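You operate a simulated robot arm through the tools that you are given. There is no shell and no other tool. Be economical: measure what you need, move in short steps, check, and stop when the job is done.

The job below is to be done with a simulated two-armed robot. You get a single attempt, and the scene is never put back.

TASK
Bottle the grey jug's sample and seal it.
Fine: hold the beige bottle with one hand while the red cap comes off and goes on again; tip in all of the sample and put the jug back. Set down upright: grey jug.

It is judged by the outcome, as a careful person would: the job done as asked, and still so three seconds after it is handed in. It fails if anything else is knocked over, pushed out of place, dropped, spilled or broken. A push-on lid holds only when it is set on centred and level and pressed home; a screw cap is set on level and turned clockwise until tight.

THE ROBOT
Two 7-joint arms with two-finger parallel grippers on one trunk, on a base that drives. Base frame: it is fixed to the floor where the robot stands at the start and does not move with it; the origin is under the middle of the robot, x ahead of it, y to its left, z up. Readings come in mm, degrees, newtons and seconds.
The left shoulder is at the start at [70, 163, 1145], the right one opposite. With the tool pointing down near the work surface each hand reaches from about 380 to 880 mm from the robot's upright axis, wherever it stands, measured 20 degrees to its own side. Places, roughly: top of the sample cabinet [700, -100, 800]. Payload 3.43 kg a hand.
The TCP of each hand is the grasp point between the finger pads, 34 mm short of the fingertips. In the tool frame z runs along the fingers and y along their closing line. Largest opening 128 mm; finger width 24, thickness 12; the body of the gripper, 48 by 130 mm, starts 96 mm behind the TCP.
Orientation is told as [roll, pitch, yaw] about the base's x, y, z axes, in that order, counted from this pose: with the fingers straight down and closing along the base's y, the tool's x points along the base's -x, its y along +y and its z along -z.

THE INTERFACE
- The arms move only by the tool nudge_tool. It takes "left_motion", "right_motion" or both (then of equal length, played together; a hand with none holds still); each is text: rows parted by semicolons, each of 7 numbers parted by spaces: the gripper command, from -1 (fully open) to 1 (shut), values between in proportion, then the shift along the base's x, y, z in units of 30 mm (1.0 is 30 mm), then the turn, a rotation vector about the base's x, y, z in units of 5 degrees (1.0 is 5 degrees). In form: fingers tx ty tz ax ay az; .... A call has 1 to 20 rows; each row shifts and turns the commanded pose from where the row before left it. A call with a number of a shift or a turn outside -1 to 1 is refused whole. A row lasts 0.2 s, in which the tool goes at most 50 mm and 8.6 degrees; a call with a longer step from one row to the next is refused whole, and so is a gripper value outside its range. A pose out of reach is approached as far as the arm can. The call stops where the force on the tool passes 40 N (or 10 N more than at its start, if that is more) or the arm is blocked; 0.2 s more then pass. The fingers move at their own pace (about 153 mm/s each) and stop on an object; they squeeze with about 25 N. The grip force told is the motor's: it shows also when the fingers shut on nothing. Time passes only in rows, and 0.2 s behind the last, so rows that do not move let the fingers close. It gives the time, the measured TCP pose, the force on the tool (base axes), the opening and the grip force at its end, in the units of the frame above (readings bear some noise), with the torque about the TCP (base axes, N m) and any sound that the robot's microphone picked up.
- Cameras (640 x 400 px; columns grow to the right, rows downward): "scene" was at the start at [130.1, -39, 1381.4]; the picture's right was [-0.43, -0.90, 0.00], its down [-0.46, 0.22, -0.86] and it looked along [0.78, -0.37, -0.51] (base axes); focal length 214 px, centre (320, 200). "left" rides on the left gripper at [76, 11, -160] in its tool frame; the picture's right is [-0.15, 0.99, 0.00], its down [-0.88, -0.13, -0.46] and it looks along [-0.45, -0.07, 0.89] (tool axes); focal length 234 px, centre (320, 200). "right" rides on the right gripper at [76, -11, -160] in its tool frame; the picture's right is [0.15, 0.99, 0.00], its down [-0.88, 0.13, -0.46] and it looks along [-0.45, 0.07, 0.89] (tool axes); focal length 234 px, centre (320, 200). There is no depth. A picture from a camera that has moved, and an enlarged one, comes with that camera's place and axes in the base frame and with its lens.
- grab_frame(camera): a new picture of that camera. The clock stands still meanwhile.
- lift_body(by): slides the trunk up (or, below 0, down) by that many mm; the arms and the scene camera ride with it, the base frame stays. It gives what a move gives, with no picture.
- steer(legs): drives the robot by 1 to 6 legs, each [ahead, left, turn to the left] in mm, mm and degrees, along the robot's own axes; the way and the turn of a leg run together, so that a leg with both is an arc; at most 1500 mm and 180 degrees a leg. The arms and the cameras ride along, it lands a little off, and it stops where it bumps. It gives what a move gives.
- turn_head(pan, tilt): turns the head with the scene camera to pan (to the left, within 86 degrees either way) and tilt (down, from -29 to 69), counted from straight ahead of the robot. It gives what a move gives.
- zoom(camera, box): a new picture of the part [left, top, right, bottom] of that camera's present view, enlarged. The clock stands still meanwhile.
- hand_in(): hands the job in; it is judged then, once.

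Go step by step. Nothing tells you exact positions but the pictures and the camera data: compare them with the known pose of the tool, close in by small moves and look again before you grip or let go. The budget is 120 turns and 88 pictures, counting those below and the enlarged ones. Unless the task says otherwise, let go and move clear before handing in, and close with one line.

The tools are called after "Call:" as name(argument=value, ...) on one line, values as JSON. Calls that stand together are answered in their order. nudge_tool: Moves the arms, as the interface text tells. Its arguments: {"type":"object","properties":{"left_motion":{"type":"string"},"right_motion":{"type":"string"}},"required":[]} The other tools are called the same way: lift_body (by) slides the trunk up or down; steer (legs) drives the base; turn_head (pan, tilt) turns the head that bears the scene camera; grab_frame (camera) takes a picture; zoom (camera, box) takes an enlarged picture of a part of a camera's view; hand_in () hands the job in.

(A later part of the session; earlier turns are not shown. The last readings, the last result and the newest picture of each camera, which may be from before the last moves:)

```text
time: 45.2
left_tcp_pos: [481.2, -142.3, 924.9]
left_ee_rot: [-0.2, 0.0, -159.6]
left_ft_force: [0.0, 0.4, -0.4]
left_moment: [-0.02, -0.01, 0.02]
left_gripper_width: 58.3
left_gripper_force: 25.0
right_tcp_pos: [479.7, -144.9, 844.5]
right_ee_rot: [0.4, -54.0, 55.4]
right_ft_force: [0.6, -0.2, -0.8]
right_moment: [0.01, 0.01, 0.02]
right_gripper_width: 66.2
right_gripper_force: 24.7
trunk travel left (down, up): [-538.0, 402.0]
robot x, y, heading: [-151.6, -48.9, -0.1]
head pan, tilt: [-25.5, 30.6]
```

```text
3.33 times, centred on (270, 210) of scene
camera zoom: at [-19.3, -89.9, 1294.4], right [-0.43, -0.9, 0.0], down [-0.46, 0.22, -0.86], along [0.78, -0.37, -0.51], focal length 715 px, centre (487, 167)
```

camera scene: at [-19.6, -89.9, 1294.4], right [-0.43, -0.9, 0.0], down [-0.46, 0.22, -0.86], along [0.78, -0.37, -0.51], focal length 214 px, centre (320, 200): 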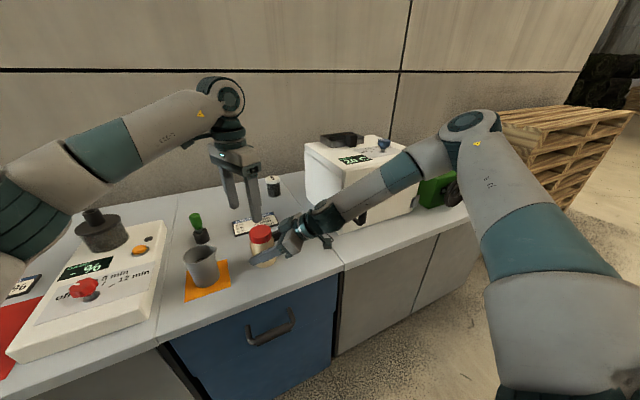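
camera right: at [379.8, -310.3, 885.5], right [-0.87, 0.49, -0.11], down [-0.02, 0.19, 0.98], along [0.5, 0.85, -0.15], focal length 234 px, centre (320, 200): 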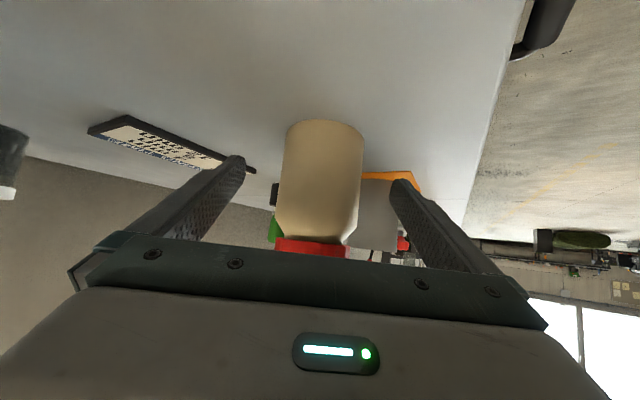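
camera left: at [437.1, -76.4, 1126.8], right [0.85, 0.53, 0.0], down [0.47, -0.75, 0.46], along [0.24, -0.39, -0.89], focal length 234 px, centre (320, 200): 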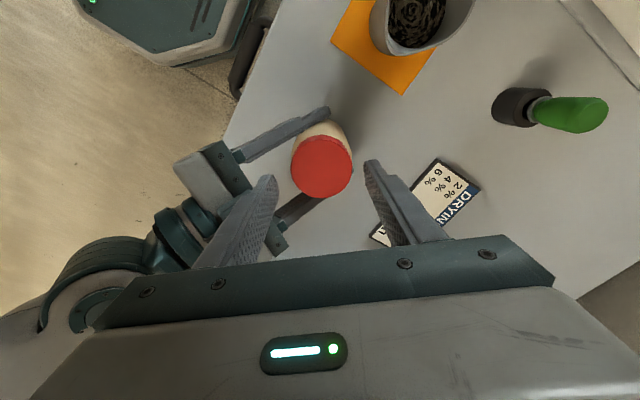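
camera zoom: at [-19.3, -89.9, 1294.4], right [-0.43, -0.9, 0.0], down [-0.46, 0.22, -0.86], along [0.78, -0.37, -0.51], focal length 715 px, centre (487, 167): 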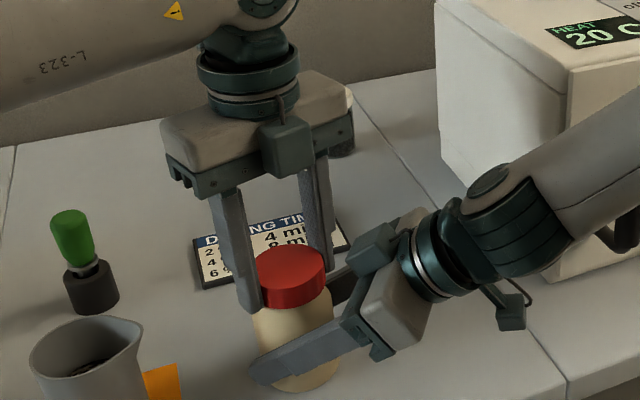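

All forces went to zero: the cap came free after about 250° of turn. I'll lift it clear and look at the bottle mouth.

Call:
nudge_tool(left_motion="1 0 0 0.5 0 0 0;1 0 0 0.7 0 0 0;1 0 0 0.8 0 0 0;1 0.4 0.4 0.3 0 0 0;1 0.5 0.5 0 0 0 0;1 0.6 0.6 0 0 0 0;1 0.6 0.6 0 0 0 0;1 0.6 0.57 0 0 0 0")

Call:
zoom(camera="scene", box=[160, 120, 320, 280])

Call:
grab_frame(camera="left")

```text
time: 47.0
left_tcp_pos: [562.2, -61.7, 994.2]
left_ee_rot: [-0.2, -0.1, -159.6]
left_ft_force: [-0.3, 0.0, -0.7]
left_moment: [0.0, 0.0, 0.03]
left_gripper_width: 58.4
left_gripper_force: 25.3
right_tcp_pos: [479.8, -144.8, 845.4]
right_ee_rot: [0.5, -54.0, 55.3]
right_ft_force: [-0.3, -0.1, -0.9]
right_moment: [0.01, 0.01, 0.02]
right_gripper_width: 66.3
right_gripper_force: 25.2
trunk travel left (down, up): [-538.0, 402.0]
robot x, y, heading: [-149.9, -50.8, -0.2]
head pan, tilt: [-25.5, 30.6]
```

```text
2.50 times, centred on (240, 200) of scene
camera zoom: at [-18.9, -89.5, 1294.3], right [-0.43, -0.9, 0.0], down [-0.46, 0.22, -0.86], along [0.78, -0.37, -0.51], focal length 536 px, centre (520, 200)
```

zoom: 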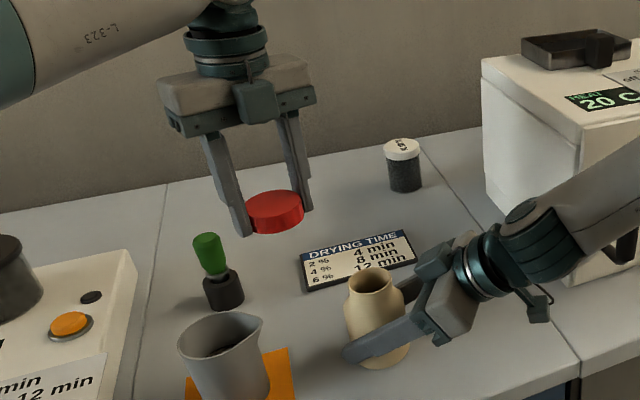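

```text
57 pictures are left
camera left: at [637.1, -46.2, 1153.3], right [0.21, -0.98, 0.0], down [-0.87, -0.19, 0.46], along [-0.45, -0.09, -0.89], focal length 234 px, centre (320, 200)
```

left: 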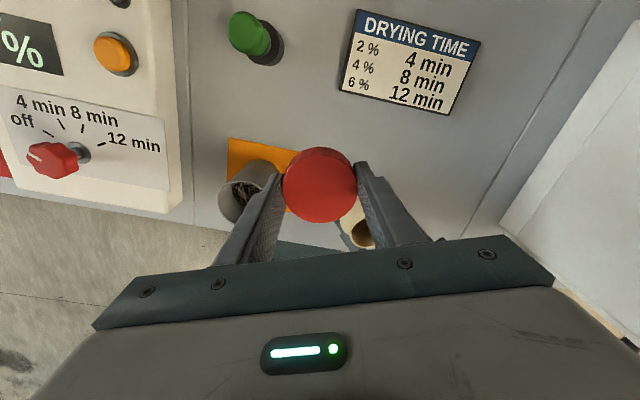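

The cap is off and the bottle mouth is open. I'll lower the cap to the free spot at [562,-62].

Call:
nudge_tool(left_motion="1 0 0 -0.8 0 0 0;1 0 0 -0.9 0 0 0;1 0 0 -0.9 0 0 0;1 0 0 -0.9 0 0 0;1 0 0 -0.7 0 0 0;1 0 0 -0.4 0 0 0")

Call:
zoom(camera="scene", box=[160, 150, 320, 270])

```text
time: 48.4
left_tcp_pos: [563.1, -63.6, 856.7]
left_ee_rot: [-0.2, 0.1, -159.7]
left_ft_force: [0.3, 0.4, -0.1]
left_moment: [0.0, -0.01, 0.02]
left_gripper_width: 58.3
left_gripper_force: 25.1
right_tcp_pos: [479.9, -144.3, 845.0]
right_ee_rot: [0.5, -53.9, 55.5]
right_ft_force: [-0.5, 0.3, 0.4]
right_moment: [0.02, 0.01, 0.02]
right_gripper_width: 66.5
right_gripper_force: 25.5
trunk travel left (down, up): [-538.0, 402.0]
robot x, y, heading: [-150.1, -50.1, 0.0]
head pan, tilt: [-25.5, 30.6]
```

```text
3.33 times, centred on (240, 210) of scene
camera zoom: at [-19.1, -89.9, 1294.4], right [-0.43, -0.9, 0.0], down [-0.46, 0.22, -0.86], along [0.78, -0.37, -0.51], focal length 715 px, centre (587, 167)
```

zoom: 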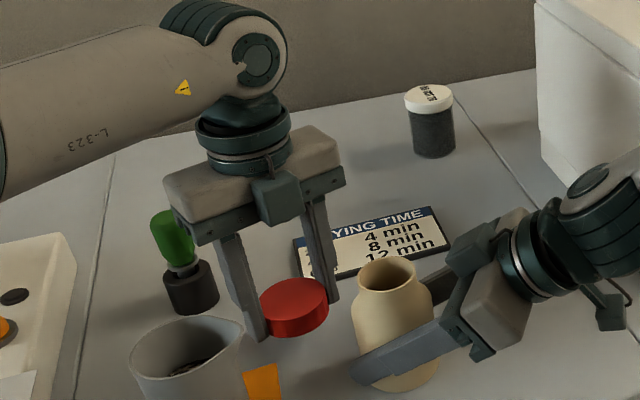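

About 20 mm to go; I'll lower slowly until it touches.

Call:
nudge_tool(left_motion="1 0 0 -0.25 0 0 0;1 0 0 -0.15 0 0 0;1 0 0 -0.1 0 0 0")

Call:
nudge_tool(left_motion="1 0 0 -0.05 0 0 0;1 0 0 0 0 0 0")

```text
time: 49.2
left_tcp_pos: [561.0, -62.8, 841.2]
left_ee_rot: [-0.2, 0.0, -159.6]
left_ft_force: [0.0, -0.8, -0.3]
left_moment: [0.02, 0.03, -0.03]
left_gripper_width: 58.5
left_gripper_force: 25.4
right_tcp_pos: [480.1, -145.3, 843.7]
right_ee_rot: [0.5, -53.9, 55.5]
right_ft_force: [0.1, 0.5, 0.3]
right_moment: [0.0, 0.0, 0.0]
right_gripper_width: 66.5
right_gripper_force: 25.0
trunk travel left (down, up): [-538.0, 402.0]
robot x, y, heading: [-148.8, -51.4, -0.4]
head pan, tilt: [-25.5, 30.6]
```

```text
time: 49.8
left_tcp_pos: [560.8, -62.7, 840.6]
left_ee_rot: [-0.2, 0.0, -159.5]
left_ft_force: [-0.3, -0.1, 0.5]
left_moment: [-0.01, 0.0, -0.01]
left_gripper_width: 58.3
left_gripper_force: 24.9
right_tcp_pos: [478.9, -144.7, 843.7]
right_ee_rot: [0.5, -54.0, 55.4]
right_ft_force: [0.4, -0.6, -0.2]
right_moment: [-0.01, 0.01, -0.03]
right_gripper_width: 66.7
right_gripper_force: 25.3
trunk travel left (down, up): [-538.0, 402.0]
robot x, y, heading: [-152.1, -49.1, -0.3]
head pan, tilt: [-25.5, 30.6]
```

Call:
nudge_tool(left_motion="1 0 0 -0.06 0 0 0;1 0 0 0 0 0 0")

Call:
nudge_tool(left_motion="1 0 0 -0.06 0 0 0;1 0 0 0 0 0 0")

```text
time: 50.4
left_tcp_pos: [562.8, -63.2, 837.5]
left_ee_rot: [-0.3, 0.0, -159.6]
left_ft_force: [-0.3, -0.3, 0.7]
left_moment: [0.03, -0.01, 0.01]
left_gripper_width: 58.1
left_gripper_force: 25.3
right_tcp_pos: [479.5, -144.2, 844.8]
right_ee_rot: [0.5, -54.0, 55.4]
right_ft_force: [-0.1, -0.4, -0.5]
right_moment: [0.0, -0.01, 0.01]
right_gripper_width: 66.4
right_gripper_force: 25.0
trunk travel left (down, up): [-538.0, 402.0]
robot x, y, heading: [-148.8, -48.2, -0.5]
head pan, tilt: [-25.5, 30.6]
```

```text
time: 51.0
left_tcp_pos: [562.8, -63.3, 835.8]
left_ee_rot: [-0.2, 0.0, -159.5]
left_ft_force: [-0.7, 0.2, -0.8]
left_moment: [0.01, -0.03, 0.01]
left_gripper_width: 58.6
left_gripper_force: 25.0
right_tcp_pos: [479.0, -144.7, 845.1]
right_ee_rot: [0.5, -53.8, 55.4]
right_ft_force: [0.0, -0.4, -0.6]
right_moment: [-0.01, 0.01, 0.02]
right_gripper_width: 66.6
right_gripper_force: 24.9
trunk travel left (down, up): [-538.0, 402.0]
robot x, y, heading: [-151.4, -50.4, -0.2]
head pan, tilt: [-25.5, 30.6]
```

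Call:
nudge_tool(left_motion="1 0 0 -0.05 0 0 0;1 0 0 0 0 0 0")

Call:
zoom(camera="scene", box=[190, 180, 270, 250])

```text
time: 51.6
left_tcp_pos: [562.0, -63.7, 834.8]
left_ee_rot: [-0.2, 0.0, -159.6]
left_ft_force: [0.5, 0.3, 0.3]
left_moment: [0.02, 0.04, 0.0]
left_gripper_width: 58.5
left_gripper_force: 25.6
right_tcp_pos: [479.9, -146.1, 846.0]
right_ee_rot: [0.5, -53.9, 55.4]
right_ft_force: [-0.3, 0.8, 0.6]
right_moment: [-0.03, 0.04, 0.0]
right_gripper_width: 66.0
right_gripper_force: 25.2
trunk travel left (down, up): [-538.0, 402.0]
robot x, y, heading: [-150.6, -51.8, -0.3]
head pan, tilt: [-25.5, 30.6]
```

```text
5.71 times, centred on (230, 215) of scene
camera zoom: at [-19.3, -89.9, 1294.4], right [-0.43, -0.9, 0.0], down [-0.46, 0.22, -0.86], along [0.78, -0.37, -0.51], focal length 1226 px, centre (834, 114)
```

zoom: 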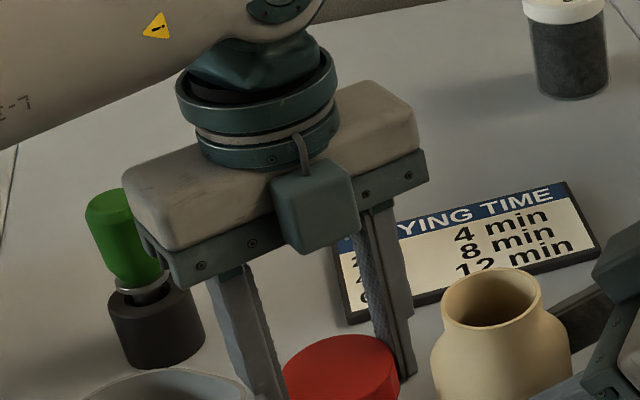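

Not touching yet; continue in small steps.

Call:
nudge_tool(left_motion="1 0 0 -0.05 0 0 0;1 0 0 0 0 0 0")

Call:
nudge_tool(left_motion="1 0 0 -0.05 0 0 0;1 0 0 0 0 0 0")

Call:
zoom(camera="scene", box=[200, 200, 280, 260])

```text
time: 52.2
left_tcp_pos: [562.3, -63.4, 834.5]
left_ee_rot: [-0.1, 0.1, -159.6]
left_ft_force: [2.5, 1.0, 8.0]
left_moment: [-0.3, -0.03, 0.0]
left_gripper_width: 58.3
left_gripper_force: 24.6
right_tcp_pos: [478.7, -145.2, 844.9]
right_ee_rot: [0.3, -54.0, 55.6]
right_ft_force: [-0.4, -0.4, 0.1]
right_moment: [-0.01, 0.0, 0.03]
right_gripper_width: 66.2
right_gripper_force: 25.1
trunk travel left (down, up): [-538.0, 402.0]
robot x, y, heading: [-147.8, -48.3, -0.2]
head pan, tilt: [-25.5, 30.6]
```

```text
time: 52.8
left_tcp_pos: [563.3, -63.6, 833.3]
left_ee_rot: [0.0, 0.2, -159.5]
left_ft_force: [7.2, 0.0, 20.1]
left_moment: [-0.59, -0.22, 0.05]
left_gripper_width: 58.1
left_gripper_force: 24.5
right_tcp_pos: [478.4, -144.4, 845.4]
right_ee_rot: [0.4, -54.0, 55.5]
right_ft_force: [-0.7, -0.3, 0.0]
right_moment: [0.0, 0.01, 0.01]
right_gripper_width: 66.2
right_gripper_force: 24.5
trunk travel left (down, up): [-538.0, 402.0]
robot x, y, heading: [-149.6, -47.8, -0.3]
head pan, tilt: [-25.5, 30.6]
```

```text
6.67 times, centred on (240, 230) of scene
camera zoom: at [-20.9, -89.8, 1294.8], right [-0.43, -0.9, 0.0], down [-0.46, 0.22, -0.86], along [0.78, -0.37, -0.51], focal length 1430 px, centre (853, 0)
```

zoom: 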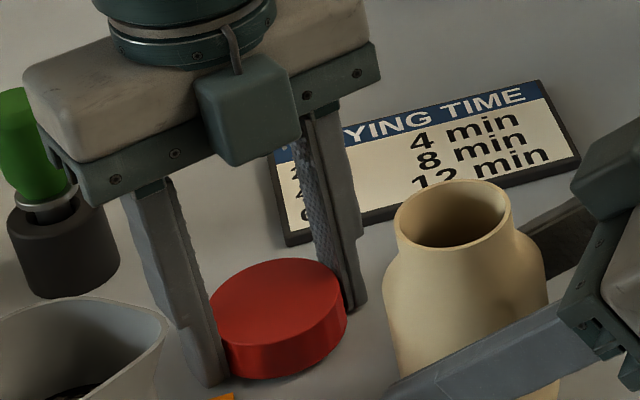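

The cap stands on the surface. I'll release it, rise, unwind to yaw 180° and back away towards the jug's near side.

Call:
nudge_tool(left_motion="1 0 0 0.04 0 0 0;0 0 0 0 0 0 0;-0.19 0 0 0 0 0 0;-0.19 0 0 0 0 0 0;-0.19 0 0 0.5 0 0 0;-0.19 0 0 0.9 0 0 0;-0.19 0 0 0.9 0 0 -1;-0.19 0 0 0.9 0 0 -1;-0.19 0 0 0.9 0 0 -1;-0.19 0 0 0.9 0 0 -1;-0.5 -0.8 0.4 0.5 0 0 0;-0.8 -0.8 0.4 0.5 0 0 0;-1 -0.8 0.4 0 0 0 0;-1 -0.8 0.4 0 0 0 0;-1 -0.8 0.4 0 0 0 0;-1 -0.8 0.4 0 0 0 0;-1 -0.6 0.3 0 0 0 0")

Call:
grab_frame(camera="scene")

```text
time: 56.4
left_tcp_pos: [398.9, 18.7, 1012.8]
left_ee_rot: [-0.2, 0.0, -179.6]
left_ft_force: [0.2, -0.3, -0.2]
left_moment: [0.0, 0.02, -0.01]
left_gripper_width: 127.9
left_gripper_force: 0.1
right_tcp_pos: [478.7, -144.3, 845.2]
right_ee_rot: [0.4, -53.9, 55.6]
right_ft_force: [0.3, 0.4, -1.3]
right_moment: [-0.01, -0.03, -0.02]
right_gripper_width: 66.1
right_gripper_force: 24.8
trunk travel left (down, up): [-538.0, 402.0]
robot x, y, heading: [-149.3, -53.6, -0.1]
head pan, tilt: [-25.5, 30.6]
```

```text
53 pictures are left
camera scene: at [-19.7, -89.6, 1294.4], right [-0.43, -0.9, 0.0], down [-0.46, 0.22, -0.86], along [0.78, -0.37, -0.51], focal length 214 px, centre (320, 200)
```

scene: 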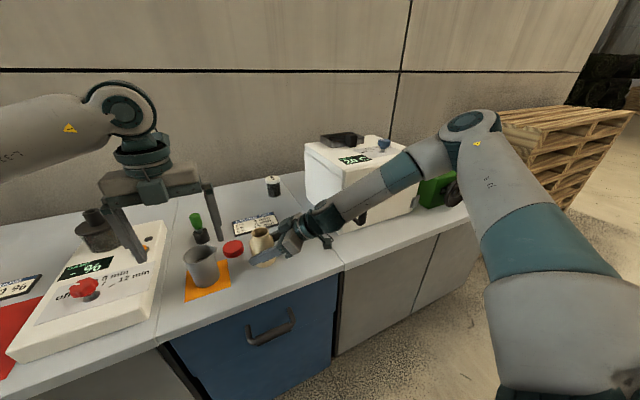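

Next I pitch the left tool forward towards horizontal, at a safe height behind the jug.

Call:
nudge_tool(left_motion="-1 -0.1 0 -0.1 0 -1 0;-1 -0.1 0 -0.1 0 -1 0;-1 -0.1 0 -0.1 0 -1 0;-1 -0.1 0 -0.1 0 -1 0;-1 -0.1 0 -0.1 0 -1 0;-1 -0.1 0 -0.1 0 -1 0;-1 -0.1 0 -0.1 0 -1 0;-1 -0.1 0 -0.1 0 -1 0;-1 -0.1 0 -0.1 0 -1 0;-1 -0.1 0 -0.1 0 -1 0;-1 -0.1 0 -0.1 0 -1 0;-1 -0.1 0 -0.1 0 -1 0;-1 -0.1 0 -0.1 0 -1 0;-1 -0.1 0 -0.1 0 -1 0")

Call:
grab_frame(camera="scene")

Call:
grab_frame(camera="left")

```text
time: 59.4
left_tcp_pos: [387.2, -5.6, 974.1]
left_ee_rot: [0.8, 70.0, -179.0]
left_ft_force: [-0.8, -0.2, -0.1]
left_moment: [-0.02, 0.01, 0.02]
left_gripper_width: 128.0
left_gripper_force: 0.0
left hand out of reach, approached as far as the arm can: row 12, 13, 14
right_tcp_pos: [477.8, -146.9, 845.4]
right_ee_rot: [0.5, -54.0, 55.5]
right_ft_force: [-0.7, 0.9, -0.8]
right_moment: [-0.01, 0.0, 0.03]
right_gripper_width: 66.3
right_gripper_force: 25.6
trunk travel left (down, up): [-538.0, 402.0]
robot x, y, heading: [-153.0, -51.3, -0.4]
head pan, tilt: [-25.5, 30.6]
```

```text
52 pictures are left
camera scene: at [-19.5, -90.8, 1294.4], right [-0.43, -0.9, 0.0], down [-0.46, 0.22, -0.86], along [0.78, -0.37, -0.51], focal length 214 px, centre (320, 200)
```

scene: 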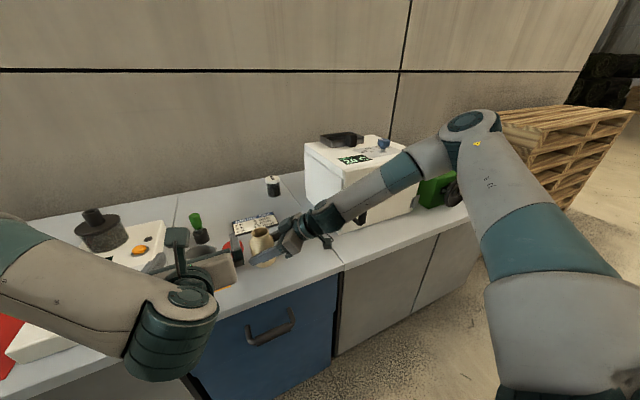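

```text
51 pictures are left
camera left: at [262.4, -16.0, 1099.1], right [-0.04, -0.99, -0.13], down [-0.73, 0.12, -0.67], along [0.68, 0.07, -0.73], focal length 234 px, centre (320, 200)
```

left: 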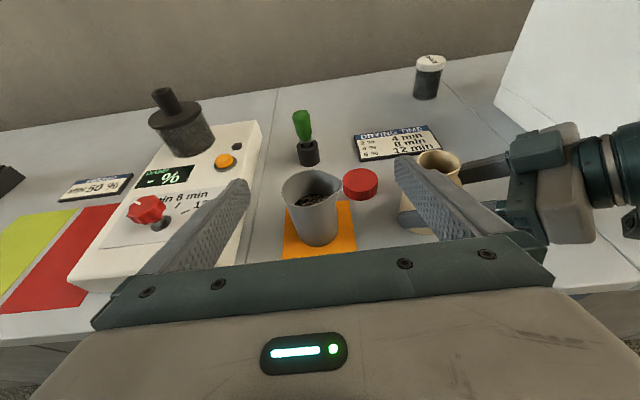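

The left camera puts the jug rim at about [478,16,890], and the fingers have room to straddle it. Lowering in front of the jug.

Call:
nudge_tool(left_motion="-1 0.09 0.15 -0.7 0 0 0;-1 0.09 0.15 -0.7 0 0 0;-1 0.09 0.15 -0.7 0 0 0;-1 0.09 0.15 -0.7 0 0 0;-1 0.05 0.15 -0.7 0 0 0")

Call:
grab_frame(camera="left")

```text
time: 60.6
left_tcp_pos: [401.4, 17.6, 868.1]
left_ee_rot: [0.9, 70.0, -178.8]
left_ft_force: [-1.0, 0.0, 0.6]
left_moment: [0.01, 0.01, 0.01]
left_gripper_width: 128.1
left_gripper_force: 0.1
right_tcp_pos: [478.9, -145.9, 846.0]
right_ee_rot: [0.4, -54.0, 55.3]
right_ft_force: [0.4, -1.4, -1.3]
right_moment: [0.04, 0.0, 0.04]
right_gripper_width: 66.5
right_gripper_force: 25.0
trunk travel left (down, up): [-538.0, 402.0]
robot x, y, heading: [-151.3, -48.6, 0.0]
head pan, tilt: [-25.5, 30.6]
```

```text
50 pictures are left
camera left: at [275.6, 7.0, 994.0], right [-0.04, -0.99, -0.13], down [-0.73, 0.12, -0.67], along [0.68, 0.07, -0.73], focal length 234 px, centre (320, 200)
```

left: 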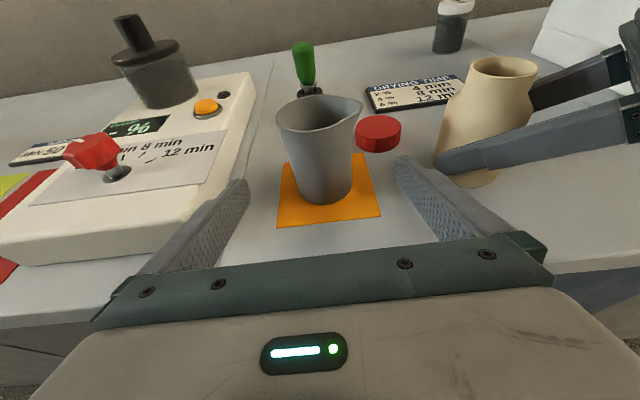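

The jug is well centred between the fingers. Advancing onto it.

Call:
nudge_tool(left_motion="-1 0.5 0 -0.2 0 0 0;-1 0.6 0 -0.2 0 0 0;-1 0.7 0 -0.15 0 0 0;-1 0.65 -0.02 -0.1 0 0 0")

Call:
grab_frame(camera="left")

Call:
zoom(camera="scene", box=[150, 190, 310, 310])

```text
time: 61.6
left_tcp_pos: [474.1, 16.2, 848.0]
left_ee_rot: [0.9, 70.0, -178.8]
left_ft_force: [0.1, 0.3, 0.1]
left_moment: [0.02, 0.02, 0.04]
left_gripper_width: 127.8
left_gripper_force: 0.0
right_tcp_pos: [479.1, -144.6, 845.1]
right_ee_rot: [0.5, -53.9, 55.4]
right_ft_force: [0.8, 1.0, -2.2]
right_moment: [-0.01, 0.0, -0.03]
right_gripper_width: 66.3
right_gripper_force: 24.5
trunk travel left (down, up): [-538.0, 402.0]
robot x, y, heading: [-146.2, -47.3, -0.4]
head pan, tilt: [-25.5, 30.6]
```

```text
49 pictures are left
camera left: at [349.5, 6.8, 974.2], right [-0.05, -0.99, -0.13], down [-0.73, 0.12, -0.67], along [0.68, 0.07, -0.73], focal length 234 px, centre (320, 200)
```

left: 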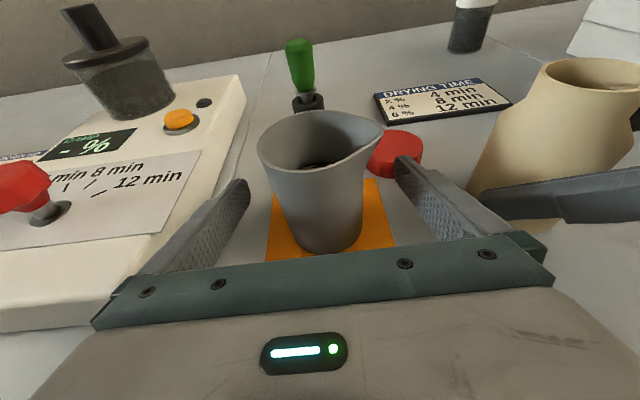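

```text
3.33 times, centred on (230, 250) of scene
camera zoom: at [-19.2, -90.0, 1294.3], right [-0.43, -0.9, 0.0], down [-0.46, 0.22, -0.86], along [0.78, -0.37, -0.51], focal length 715 px, centre (620, 33)
```

zoom: 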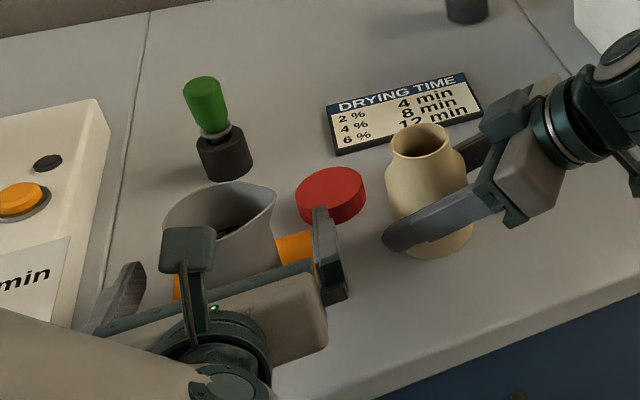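

Aligned. I'll close on the jug.

Call:
nudge_tool(left_motion="-0.5 0.15 0.02 0 0 0 0;-0.2 0 0 0 0 0 0;0.1 0 0 0 0 0 0;0.5 0 0 0 0 0 0;1 0 0 0 0 0 0;1 0 0 0 0 0 0")

Call:
nudge_tool(left_motion="1 0 0 0.1 0 0 0;1 0 0 0.3 0 0 0;1 0 0 0.4 0 0 0")

Call:
grab_frame(camera="left")

```text
time: 63.0
left_tcp_pos: [479.2, 17.8, 847.9]
left_ee_rot: [0.9, 70.0, -178.9]
left_ft_force: [-0.1, 0.2, -0.5]
left_moment: [0.03, -0.04, 0.02]
left_gripper_width: 66.0
left_gripper_force: 24.9
right_tcp_pos: [479.3, -145.1, 844.5]
right_ee_rot: [0.4, -53.9, 55.4]
right_ft_force: [0.4, 2.0, -1.2]
right_moment: [0.0, 0.04, -0.02]
right_gripper_width: 66.5
right_gripper_force: 24.6
trunk travel left (down, up): [-538.0, 402.0]
robot x, y, heading: [-147.4, -49.4, -0.2]
head pan, tilt: [-25.5, 30.6]
```

```text
time: 63.8
left_tcp_pos: [479.6, 18.4, 873.5]
left_ee_rot: [1.1, 70.0, -178.8]
left_ft_force: [-1.0, 0.0, -1.9]
left_moment: [-0.01, 0.0, -0.01]
left_gripper_width: 66.0
left_gripper_force: 25.2
right_tcp_pos: [480.1, -144.5, 845.1]
right_ee_rot: [0.5, -53.9, 55.4]
right_ft_force: [1.0, 0.5, -1.1]
right_moment: [-0.02, 0.02, 0.01]
right_gripper_width: 66.1
right_gripper_force: 25.0
trunk travel left (down, up): [-538.0, 402.0]
robot x, y, heading: [-150.8, -49.4, -0.2]
head pan, tilt: [-25.5, 30.6]
```

```text
47 pictures are left
camera left: at [353.9, 8.1, 998.6], right [-0.04, -0.99, -0.13], down [-0.73, 0.12, -0.67], along [0.68, 0.07, -0.73], focal length 234 px, centre (320, 200)
```

left: 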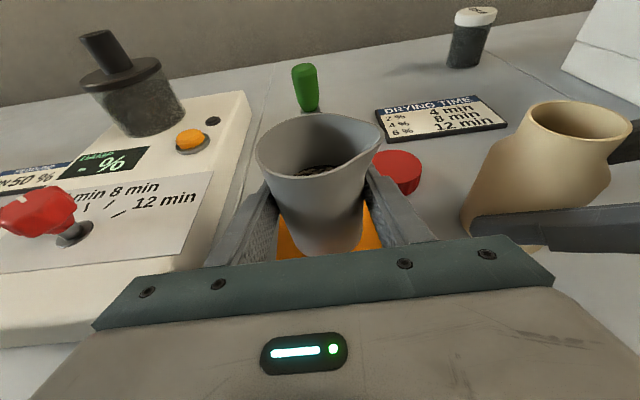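

The jug is held; its spout tip is about 43 mm from its axis. I'll raise it and yaw the hand 45° so it can pour from the far-left side, clear of the right gripper.

Call:
nudge_tool(left_motion="1 0 0 0.5 0 0 0;1 0.1 -0.1 0.5 0 0 -1;1 0.15 -0.2 0.4 0 0 -1;1 0.15 -0.2 0.4 0 0 -1;1 0.15 -0.2 0.4 0 0 -1;1 0.15 -0.2 0.4 0 0 -1;1 0.15 -0.2 0.4 0 0 -1;1 0.15 -0.2 0.4 0 0 -1;1 0.15 -0.2 0.3 0 0 -1;1 0.15 -0.2 0 0 0 -1")

Call:
grab_frame(camera="left")

Call:
grab_frame(camera="scene")

```text
time: 66.0
left_tcp_pos: [515.6, -24.3, 980.8]
left_ee_rot: [3.6, 68.7, 141.7]
left_ft_force: [0.3, -0.1, -1.8]
left_moment: [-0.04, 0.02, -0.02]
left_gripper_width: 66.2
left_gripper_force: 25.4
left hand out of reach, approached as far as the arm can: row 4
right_tcp_pos: [480.0, -146.0, 843.6]
right_ee_rot: [0.5, -53.9, 55.4]
right_ft_force: [-0.4, -0.6, -1.1]
right_moment: [-0.01, 0.01, 0.02]
right_gripper_width: 66.4
right_gripper_force: 24.5
trunk travel left (down, up): [-538.0, 402.0]
robot x, y, heading: [-150.0, -46.9, -0.3]
head pan, tilt: [-25.5, 30.6]
```

```text
46 pictures are left
camera left: at [418.1, 51.8, 1108.5], right [-0.7, -0.71, -0.11], down [-0.48, 0.58, -0.66], along [0.53, -0.41, -0.74], focal length 234 px, centre (320, 200)
```

left: 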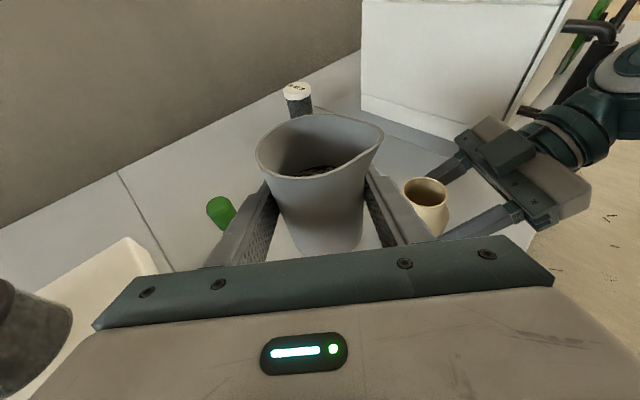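

```text
45 pictures are left
camera scene: at [-18.8, -89.5, 1294.3], right [-0.43, -0.9, 0.0], down [-0.46, 0.22, -0.86], along [0.78, -0.37, -0.51], focal length 214 px, centre (320, 200)
```

scene: 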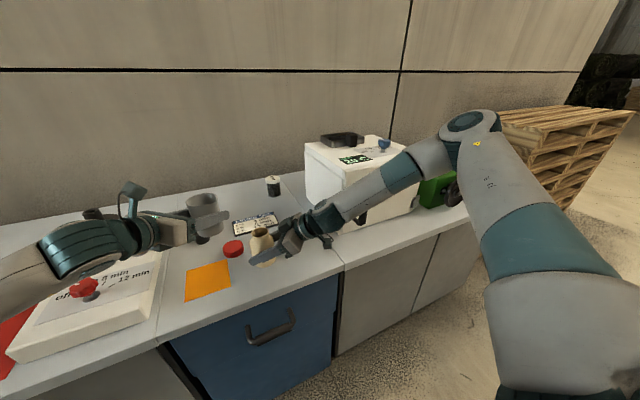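

The mouth reads at about [479.5,-144.5,904]. I'll bring the jug into position on the pour line while tilting the first 45°, short of where the sample should flow.

Call:
nudge_tool(left_motion="1 0.03 -0.3 -0.05 0 0 0;1 0.03 -0.3 -0.05 0 0 0;1 0.03 -0.3 -0.1 0.74 -0.67 0;1 0.03 -0.3 -0.15 0.74 -0.67 0;1 0.03 -0.3 -0.15 0.74 -0.67 0;1 0.03 -0.3 -0.15 0.74 -0.67 0;1 0.03 -0.3 -0.15 0.74 -0.67 0;1 0.03 -0.28 -0.15 0.74 -0.67 0;1 0.03 0 -0.15 0.74 -0.67 0;1 0 0 -0.15 0.74 -0.67 0;1 0 0 -0.15 0.74 -0.67 0")

Call:
zoom(camera="scene", box=[160, 140, 340, 290])

Call:
grab_frame(camera="left")

```text
time: 68.4
left_tcp_pos: [520.8, -80.3, 948.8]
left_ee_rot: [-62.0, 51.7, 81.7]
left_ft_force: [0.6, 0.7, -0.5]
left_moment: [0.0, 0.08, -0.04]
left_gripper_width: 65.9
left_gripper_force: 24.8
left hand out of reach, approached as far as the arm can: row 10, 11
right_tcp_pos: [478.9, -144.1, 843.8]
right_ee_rot: [0.4, -54.0, 55.5]
right_ft_force: [0.3, -0.1, -1.4]
right_moment: [-0.01, 0.03, -0.05]
right_gripper_width: 66.3
right_gripper_force: 25.4
trunk travel left (down, up): [-538.0, 402.0]
robot x, y, heading: [-148.9, -49.8, -0.2]
head pan, tilt: [-25.5, 30.6]
```

```text
2.67 times, centred on (250, 215) of scene
camera zoom: at [-19.1, -88.8, 1294.5], right [-0.43, -0.9, 0.0], down [-0.46, 0.22, -0.86], along [0.78, -0.37, -0.51], focal length 572 px, centre (507, 160)
```

zoom: 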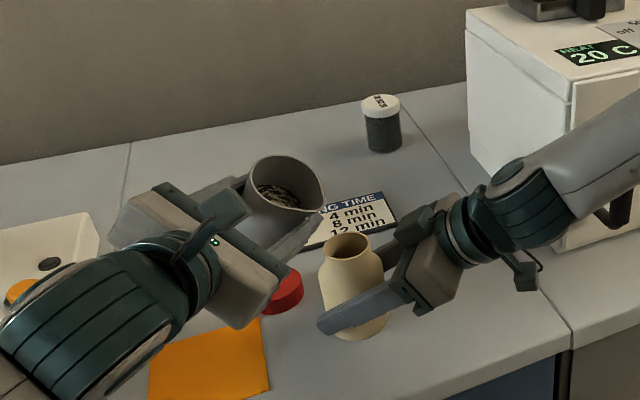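

```text
43 pictures are left
camera left: at [375.7, -54.1, 1047.8], right [-0.55, -0.52, -0.66], down [-0.22, 0.84, -0.49], along [0.81, -0.12, -0.58], focal length 234 px, centre (320, 200)
```

left: 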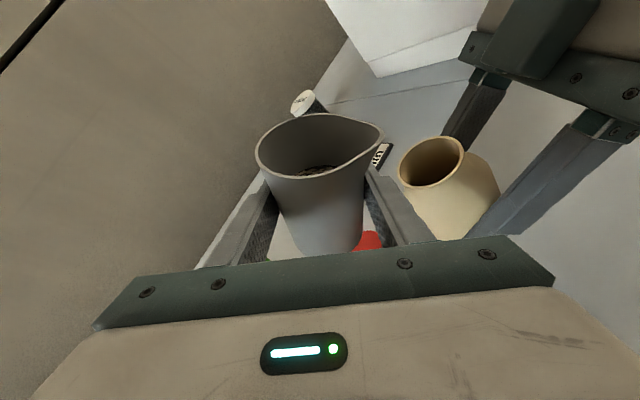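

The tilt is now about 33° in the right direction. Since horizontal-axis tilting meets a limit, I'll turn about the tool axis (last joint) and keep the spout tip above the mouth.

Call:
nudge_tool(left_motion="1 0.05 -0.13 -0.03 0.82 -0.49 -0.29;1 0.05 -0.13 -0.03 0.82 -0.49 -0.29;1 0.05 -0.13 -0.03 0.82 -0.49 -0.29;1 0.05 -0.13 -0.03 0.82 -0.49 -0.29")

Call:
zoom(camera="scene", box=[180, 150, 320, 270])

Call:
grab_frame(camera="left")

```text
time: 69.4
left_tcp_pos: [533.1, -74.0, 932.9]
left_ee_rot: [-69.3, 33.3, 70.6]
left_ft_force: [0.5, -0.8, -1.6]
left_moment: [0.0, 0.04, 0.0]
left_gripper_width: 66.0
left_gripper_force: 24.8
left hand out of reach, approached as far as the arm can: row 2, 3, 4
right_tcp_pos: [479.5, -143.4, 845.5]
right_ee_rot: [0.6, -53.9, 55.4]
right_ft_force: [0.3, -0.1, -1.2]
right_moment: [0.01, -0.02, -0.01]
right_gripper_width: 66.1
right_gripper_force: 25.3
trunk travel left (down, up): [-538.0, 402.0]
robot x, y, heading: [-151.9, -48.7, -0.4]
head pan, tilt: [-25.5, 30.6]
```

```text
3.33 times, centred on (250, 210) of scene
camera zoom: at [-19.0, -89.8, 1294.4], right [-0.43, -0.9, 0.0], down [-0.46, 0.22, -0.86], along [0.78, -0.37, -0.51], focal length 715 px, centre (553, 167)
```

zoom: 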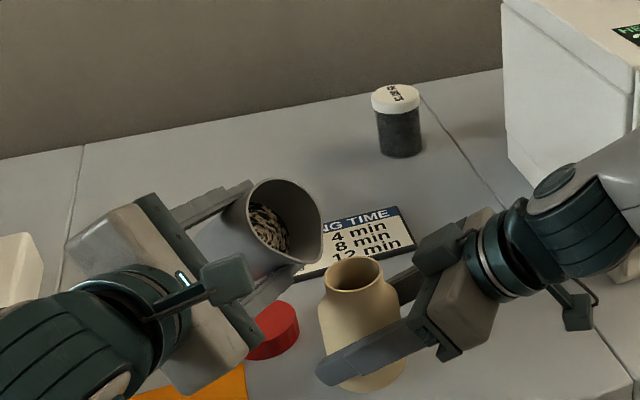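

```text
41 pictures are left
camera left: at [375.3, -59.3, 1012.4], right [-0.46, -0.25, -0.85], down [-0.06, 0.97, -0.25], along [0.89, -0.06, -0.46], focal length 234 px, centre (320, 200)
```

left: 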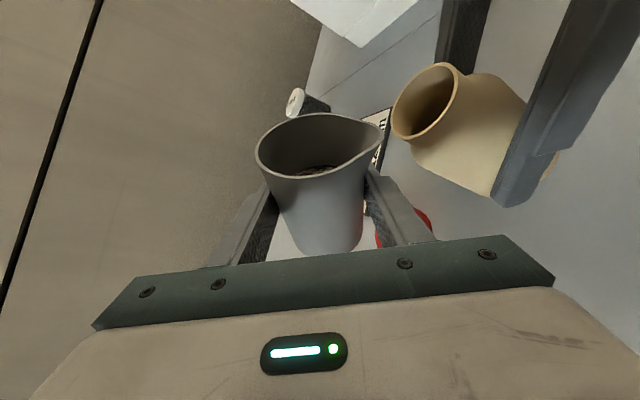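

The tilt works but the arm can't get further toward -y at this heading. I'll swing the hand's heading back to straight ahead and level it, keeping the tilt near 55° with the spout near the mouth.

Call:
nudge_tool(left_motion="1 0 0.1 0.5 0 0 0;1 -0.2 0 0.15 0 0 1;1 -0.2 0 0.1 0 0 1;1 -0.2 0 0.05 0 0 1;1 -0.2 0 0 0 0 1;1 -0.2 0 0 0 0 1;1 -0.2 0 0 0 0 1")

Call:
zoom(camera="scene", box=[180, 150, 320, 270])

```text
time: 71.0
left_tcp_pos: [535.1, -55.8, 944.3]
left_ee_rot: [-69.3, 33.4, 73.2]
left_ft_force: [-0.1, -0.8, -1.5]
left_moment: [-0.01, 0.01, 0.01]
left_gripper_width: 65.7
left_gripper_force: 24.4
left hand out of reach, approached as far as the arm can: row 2, 3, 4, 5, 6, 7
right_tcp_pos: [480.3, -145.6, 844.8]
right_ee_rot: [0.6, -53.9, 55.4]
right_ft_force: [-1.0, 0.5, -1.3]
right_moment: [0.02, 0.0, 0.0]
right_gripper_width: 66.2
right_gripper_force: 24.9
trunk travel left (down, up): [-538.0, 402.0]
robot x, y, heading: [-150.2, -52.0, 0.0]
head pan, tilt: [-25.5, 30.6]
```

```text
3.33 times, centred on (250, 210) of scene
camera zoom: at [-19.1, -89.9, 1294.4], right [-0.43, -0.9, 0.0], down [-0.46, 0.22, -0.86], along [0.78, -0.37, -0.51], focal length 715 px, centre (553, 167)
```

zoom: 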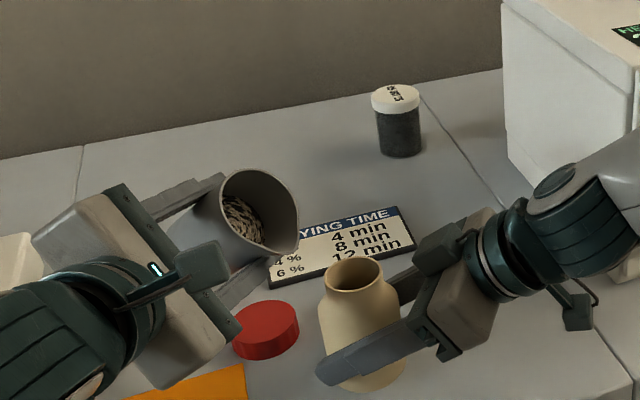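

A joint limit blocks that route. The sample is still in the jug, so I'll reverse the tilt to upright, return the heading to straight ahead, and roll from there.

Call:
nudge_tool(left_motion="1 0 0.1 0.2 -0.82 0.49 0.29;1 0 0.1 0.2 -0.82 0.49 0.29;1 0 0.1 0.2 -0.82 0.49 0.29;1 0 0.1 0.2 -0.82 0.49 0.29;1 0 0.1 0.2 -0.74 0.67 0;1 0 0 0.2 -0.74 0.67 0;1 0 0 0.1 -0.74 0.67 0;1 0 0 0 -0.74 0.67 0;1 0 0 0 -0.74 0.67 0;1 0 0 0 -0.74 0.67 0;1 0 0 0 -0.74 0.67 0")

```text
time: 73.4
left_tcp_pos: [535.9, -42.6, 984.0]
left_ee_rot: [5.5, 67.7, 144.1]
left_ft_force: [-0.1, -0.5, -1.8]
left_moment: [0.0, 0.03, -0.01]
left_gripper_width: 65.9
left_gripper_force: 24.6
right_tcp_pos: [479.9, -145.8, 845.0]
right_ee_rot: [0.4, -53.9, 55.4]
right_ft_force: [-1.3, 0.0, -0.7]
right_moment: [0.01, -0.03, 0.0]
right_gripper_width: 66.2
right_gripper_force: 24.5
trunk travel left (down, up): [-538.0, 402.0]
robot x, y, heading: [-149.1, -50.5, -0.2]
head pan, tilt: [-25.5, 30.6]
```

Upright again. Yawing the heading back to straight ahead while moving near the pour line.

Call:
nudge_tool(left_motion="1 -0.1 0 0.1 0 0 1;1 -0.1 0 0.1 0 0 1;1 -0.1 0 0 0 0 1;1 -0.1 -0.1 0 0 0 1;1 -0.1 -0.15 0 0 0 1;1 -0.1 -0.2 0 0 0 1;1 -0.1 -0.2 0 0 0 1;1 0 -0.3 0 0 0 0;1 0 -0.3 0 0 0 0")

Call:
grab_frame(camera="scene")

```text
time: 75.4
left_tcp_pos: [515.0, -78.9, 989.8]
left_ee_rot: [5.2, 67.7, 178.8]
left_ft_force: [0.0, -0.1, -1.2]
left_moment: [-0.01, 0.02, 0.03]
left_gripper_width: 65.8
left_gripper_force: 25.1
right_tcp_pos: [480.3, -144.5, 845.0]
right_ee_rot: [0.5, -54.0, 55.5]
right_ft_force: [0.4, 0.2, -1.8]
right_moment: [0.0, 0.0, 0.01]
right_gripper_width: 66.5
right_gripper_force: 24.8
trunk travel left (down, up): [-538.0, 402.0]
robot x, y, heading: [-146.6, -51.5, -0.2]
head pan, tilt: [-25.5, 30.6]
```

```text
39 pictures are left
camera scene: at [-19.2, -90.4, 1294.3], right [-0.43, -0.9, 0.0], down [-0.46, 0.22, -0.86], along [0.78, -0.37, -0.51], focal length 214 px, centre (320, 200)
```

scene: 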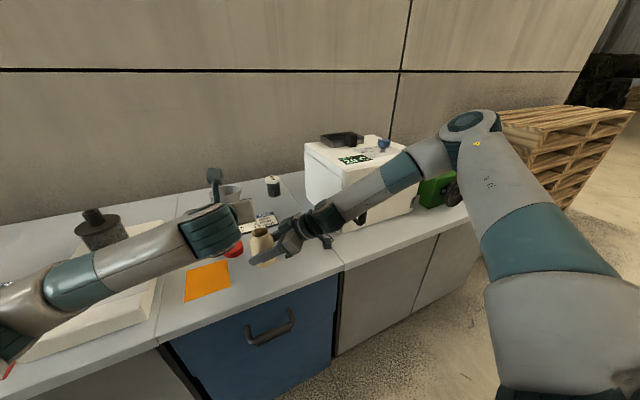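

The straight-ahead heading reaches fine. I'll level the tool (jug leans 20° back, no spill) and align over the pour line before rolling.

Call:
nudge_tool(left_motion="1 -0.17 0 0 0 -1 0.4;1 -0.17 0 0 0 -1 0.4;1 -0.17 0 0 0 -1 0.3;1 -0.17 0 0 0 -1 0.2")

Call:
nudge_tool(left_motion="1 0 0 0 1 0 0;1 0 0 0 1 0 0;1 0 0 -0.1 1 0 0;1 0 0 -0.2 1 0 0;1 0 0 -0.2 1 0 0;1 0 0 -0.2 1 0 0;1 0 0 -0.2 1 0 0;1 0 0 -0.2 1 0 0")

Call:
zoom(camera="scene", box=[180, 150, 320, 270])

Call:
grab_frame(camera="left")

```text
time: 76.4
left_tcp_pos: [494.4, -78.6, 990.8]
left_ee_rot: [25.9, 87.7, -154.1]
left_ft_force: [0.3, -0.1, -1.2]
left_moment: [0.02, 0.02, 0.0]
left_gripper_width: 65.9
left_gripper_force: 25.2
right_tcp_pos: [478.4, -145.2, 844.7]
right_ee_rot: [0.5, -54.0, 55.4]
right_ft_force: [0.3, 0.6, -1.5]
right_moment: [0.02, -0.02, 0.01]
right_gripper_width: 66.5
right_gripper_force: 24.9
trunk travel left (down, up): [-538.0, 402.0]
robot x, y, heading: [-152.1, -53.5, -0.2]
head pan, tilt: [-25.5, 30.6]
```

```text
time: 78.2
left_tcp_pos: [493.7, -79.5, 957.5]
left_ee_rot: [-87.2, 51.1, 93.6]
left_ft_force: [0.6, 0.3, -0.9]
left_moment: [0.02, -0.01, 0.0]
left_gripper_width: 66.3
left_gripper_force: 24.7
right_tcp_pos: [480.2, -144.9, 843.8]
right_ee_rot: [0.6, -53.8, 55.4]
right_ft_force: [0.4, -0.2, -1.2]
right_moment: [0.0, 0.02, 0.02]
right_gripper_width: 66.2
right_gripper_force: 25.1
trunk travel left (down, up): [-538.0, 402.0]
robot x, y, heading: [-150.9, -48.4, -0.2]
head pan, tilt: [-25.5, 30.6]
```

```text
3.33 times, centred on (250, 210) of scene
camera zoom: at [-19.1, -90.0, 1294.4], right [-0.43, -0.9, 0.0], down [-0.46, 0.22, -0.86], along [0.78, -0.37, -0.51], focal length 715 px, centre (553, 167)
```

zoom: 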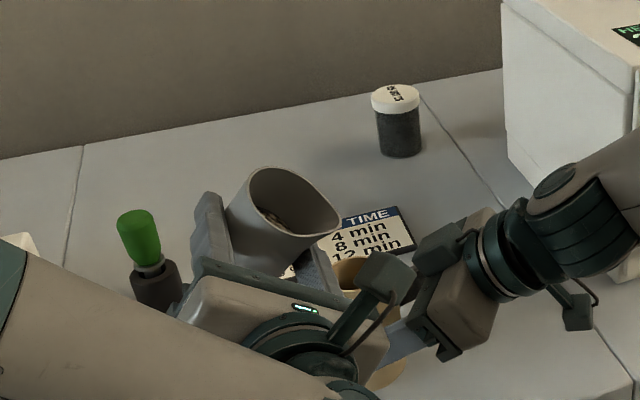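

```text
37 pictures are left
camera left: at [336.5, -138.7, 1013.2], right [-0.01, -0.68, -0.74], down [-0.49, 0.64, -0.59], along [0.87, 0.36, -0.34], focal length 234 px, centre (320, 200)
```

left: 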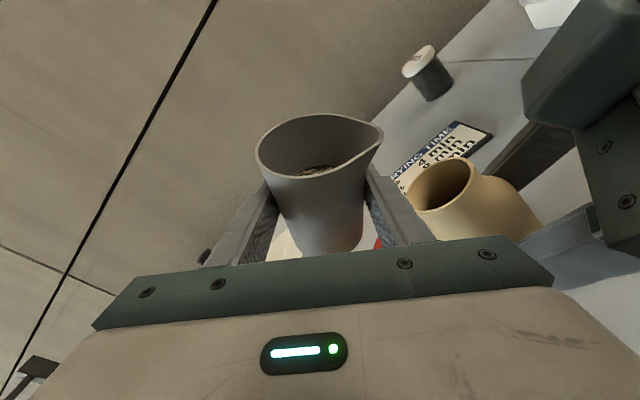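

The roll works, but further on the left camera would get close to the right gripper. The bottle stands securely on the surface, so I'll release it for the pour and back the right hand off along its axis.

Call:
nudge_tool(right_motion="0.2 0 0 0 0 0 0;0 0 0 0 0 0 0;-0.2 0 0 0 0 0 0;-0.4 0 0 0 0 0 0;-0.4 0 0 0 0 0 0")

Call:
nudge_tool(right_motion="-0.5 -0.39 -0.56 0.2 0 0 0;-0.5 -0.39 -0.56 0.2 0 0 0;-0.5 -0.39 -0.56 0.2 0 0 0;-0.5 -0.39 -0.56 0.2 0 0 0;-0.3 -0.39 -0.6 0.3 0 0 0;-0.3 -0.39 -0.6 0.3 0 0 0;-0.3 -0.39 -0.6 0.3 0 0 0;-0.3 -0.39 -0.6 0.3 0 0 0")

Call:
grab_frame(camera="scene")

Call:
grab_frame(camera="right")

```text
time: 79.4
left_tcp_pos: [493.5, -79.3, 957.2]
left_ee_rot: [-87.3, 51.0, 93.7]
left_ft_force: [-0.4, 0.2, -2.5]
left_moment: [-0.02, 0.01, -0.01]
left_gripper_width: 66.2
left_gripper_force: 25.2
right_tcp_pos: [479.4, -145.3, 844.7]
right_ee_rot: [0.5, -53.9, 55.5]
right_ft_force: [-0.1, -0.6, 0.2]
right_moment: [0.03, 0.05, 0.0]
right_gripper_width: 89.6
right_gripper_force: 0.0
trunk travel left (down, up): [-538.0, 402.0]
robot x, y, heading: [-153.8, -49.4, -0.3]
head pan, tilt: [-25.5, 30.6]
```

```text
time: 81.2
left_tcp_pos: [492.1, -79.6, 957.5]
left_ee_rot: [-87.2, 51.0, 93.6]
left_ft_force: [0.5, 0.7, -2.0]
left_moment: [0.02, -0.01, -0.02]
left_gripper_width: 66.1
left_gripper_force: 25.3
right_tcp_pos: [386.3, -284.5, 903.0]
right_ee_rot: [0.4, -54.3, 55.6]
right_ft_force: [0.0, 0.5, 0.0]
right_moment: [0.0, -0.03, -0.02]
right_gripper_width: 83.0
right_gripper_force: 0.1
trunk travel left (down, up): [-538.0, 402.0]
robot x, y, heading: [-149.2, -52.2, -0.2]
head pan, tilt: [-25.5, 30.6]
```

```text
36 pictures are left
camera scene: at [-20.3, -90.0, 1294.5], right [-0.43, -0.9, 0.0], down [-0.46, 0.22, -0.86], along [0.78, -0.37, -0.51], focal length 214 px, centre (320, 200)
```

scene: 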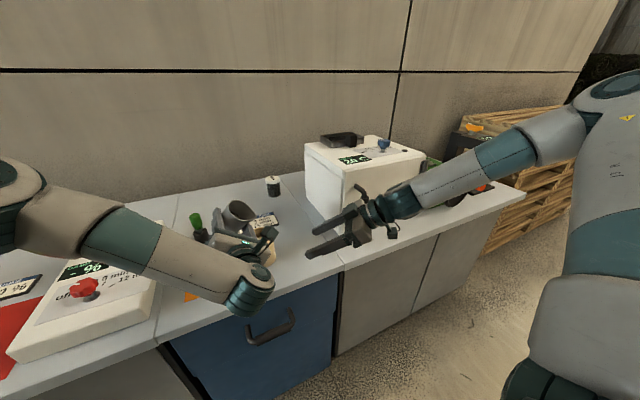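

```text
35 pictures are left
camera right: at [296.5, -433.5, 934.5], right [-0.87, 0.49, -0.12], down [-0.02, 0.19, 0.98], along [0.5, 0.85, -0.15], focal length 234 px, centre (320, 200)
```

right: 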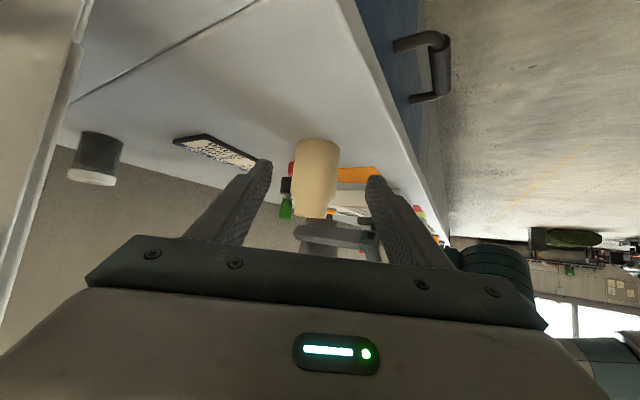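

The right hand is clear and the bottle stands. The spout tip is at about [478,-138,960]; I'll roll on to 60° while lowering the lip close to the mouth.

Call:
nudge_tool(left_motion="1 0 -0.03 -0.1 1 0 0;1 0 -0.03 -0.1 1 0 0;1 0 -0.03 -0.1 1 0 0;1 0 -0.03 -0.05 1 0 0;1 0 0 0 0 0 0")

Call:
zoom(camera="right", box=[240, 110, 440, 270])

Call:
grab_frame(camera="left")

```text
time: 82.4
left_tcp_pos: [494.9, -83.4, 947.0]
left_ee_rot: [-88.6, 31.0, 92.7]
left_ft_force: [0.6, 0.7, -1.7]
left_moment: [0.01, 0.01, -0.03]
left_gripper_width: 65.9
left_gripper_force: 24.8
right_tcp_pos: [388.0, -284.3, 902.6]
right_ee_rot: [0.4, -54.3, 55.3]
right_ft_force: [0.4, 0.0, -0.2]
right_moment: [0.0, 0.0, -0.01]
right_gripper_width: 83.3
right_gripper_force: 0.0
trunk travel left (down, up): [-538.0, 402.0]
robot x, y, heading: [-147.5, -54.0, -0.2]
head pan, tilt: [-25.5, 30.6]
```

```text
2.50 times, centred on (340, 190) of right
camera zoom: at [297.3, -433.4, 934.0], right [-0.87, 0.49, -0.11], down [-0.02, 0.19, 0.98], along [0.5, 0.85, -0.15], focal length 585 px, centre (270, 225)
```

zoom: 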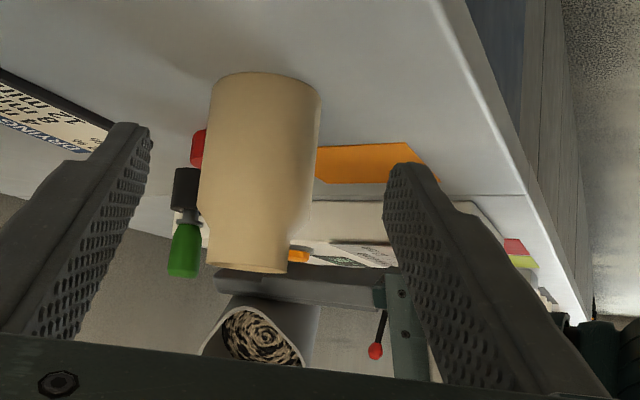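

```text
33 pictures are left
camera left: at [336.6, -157.9, 978.9], right [-0.01, -0.38, -0.92], down [-0.49, 0.81, -0.33], along [0.87, 0.45, -0.19], focal length 234 px, centre (320, 200)
```

left: 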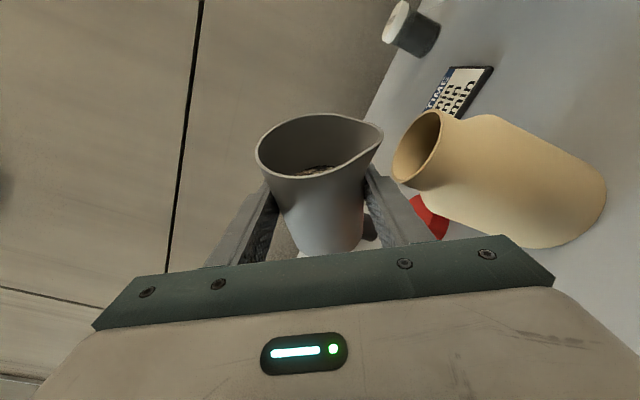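

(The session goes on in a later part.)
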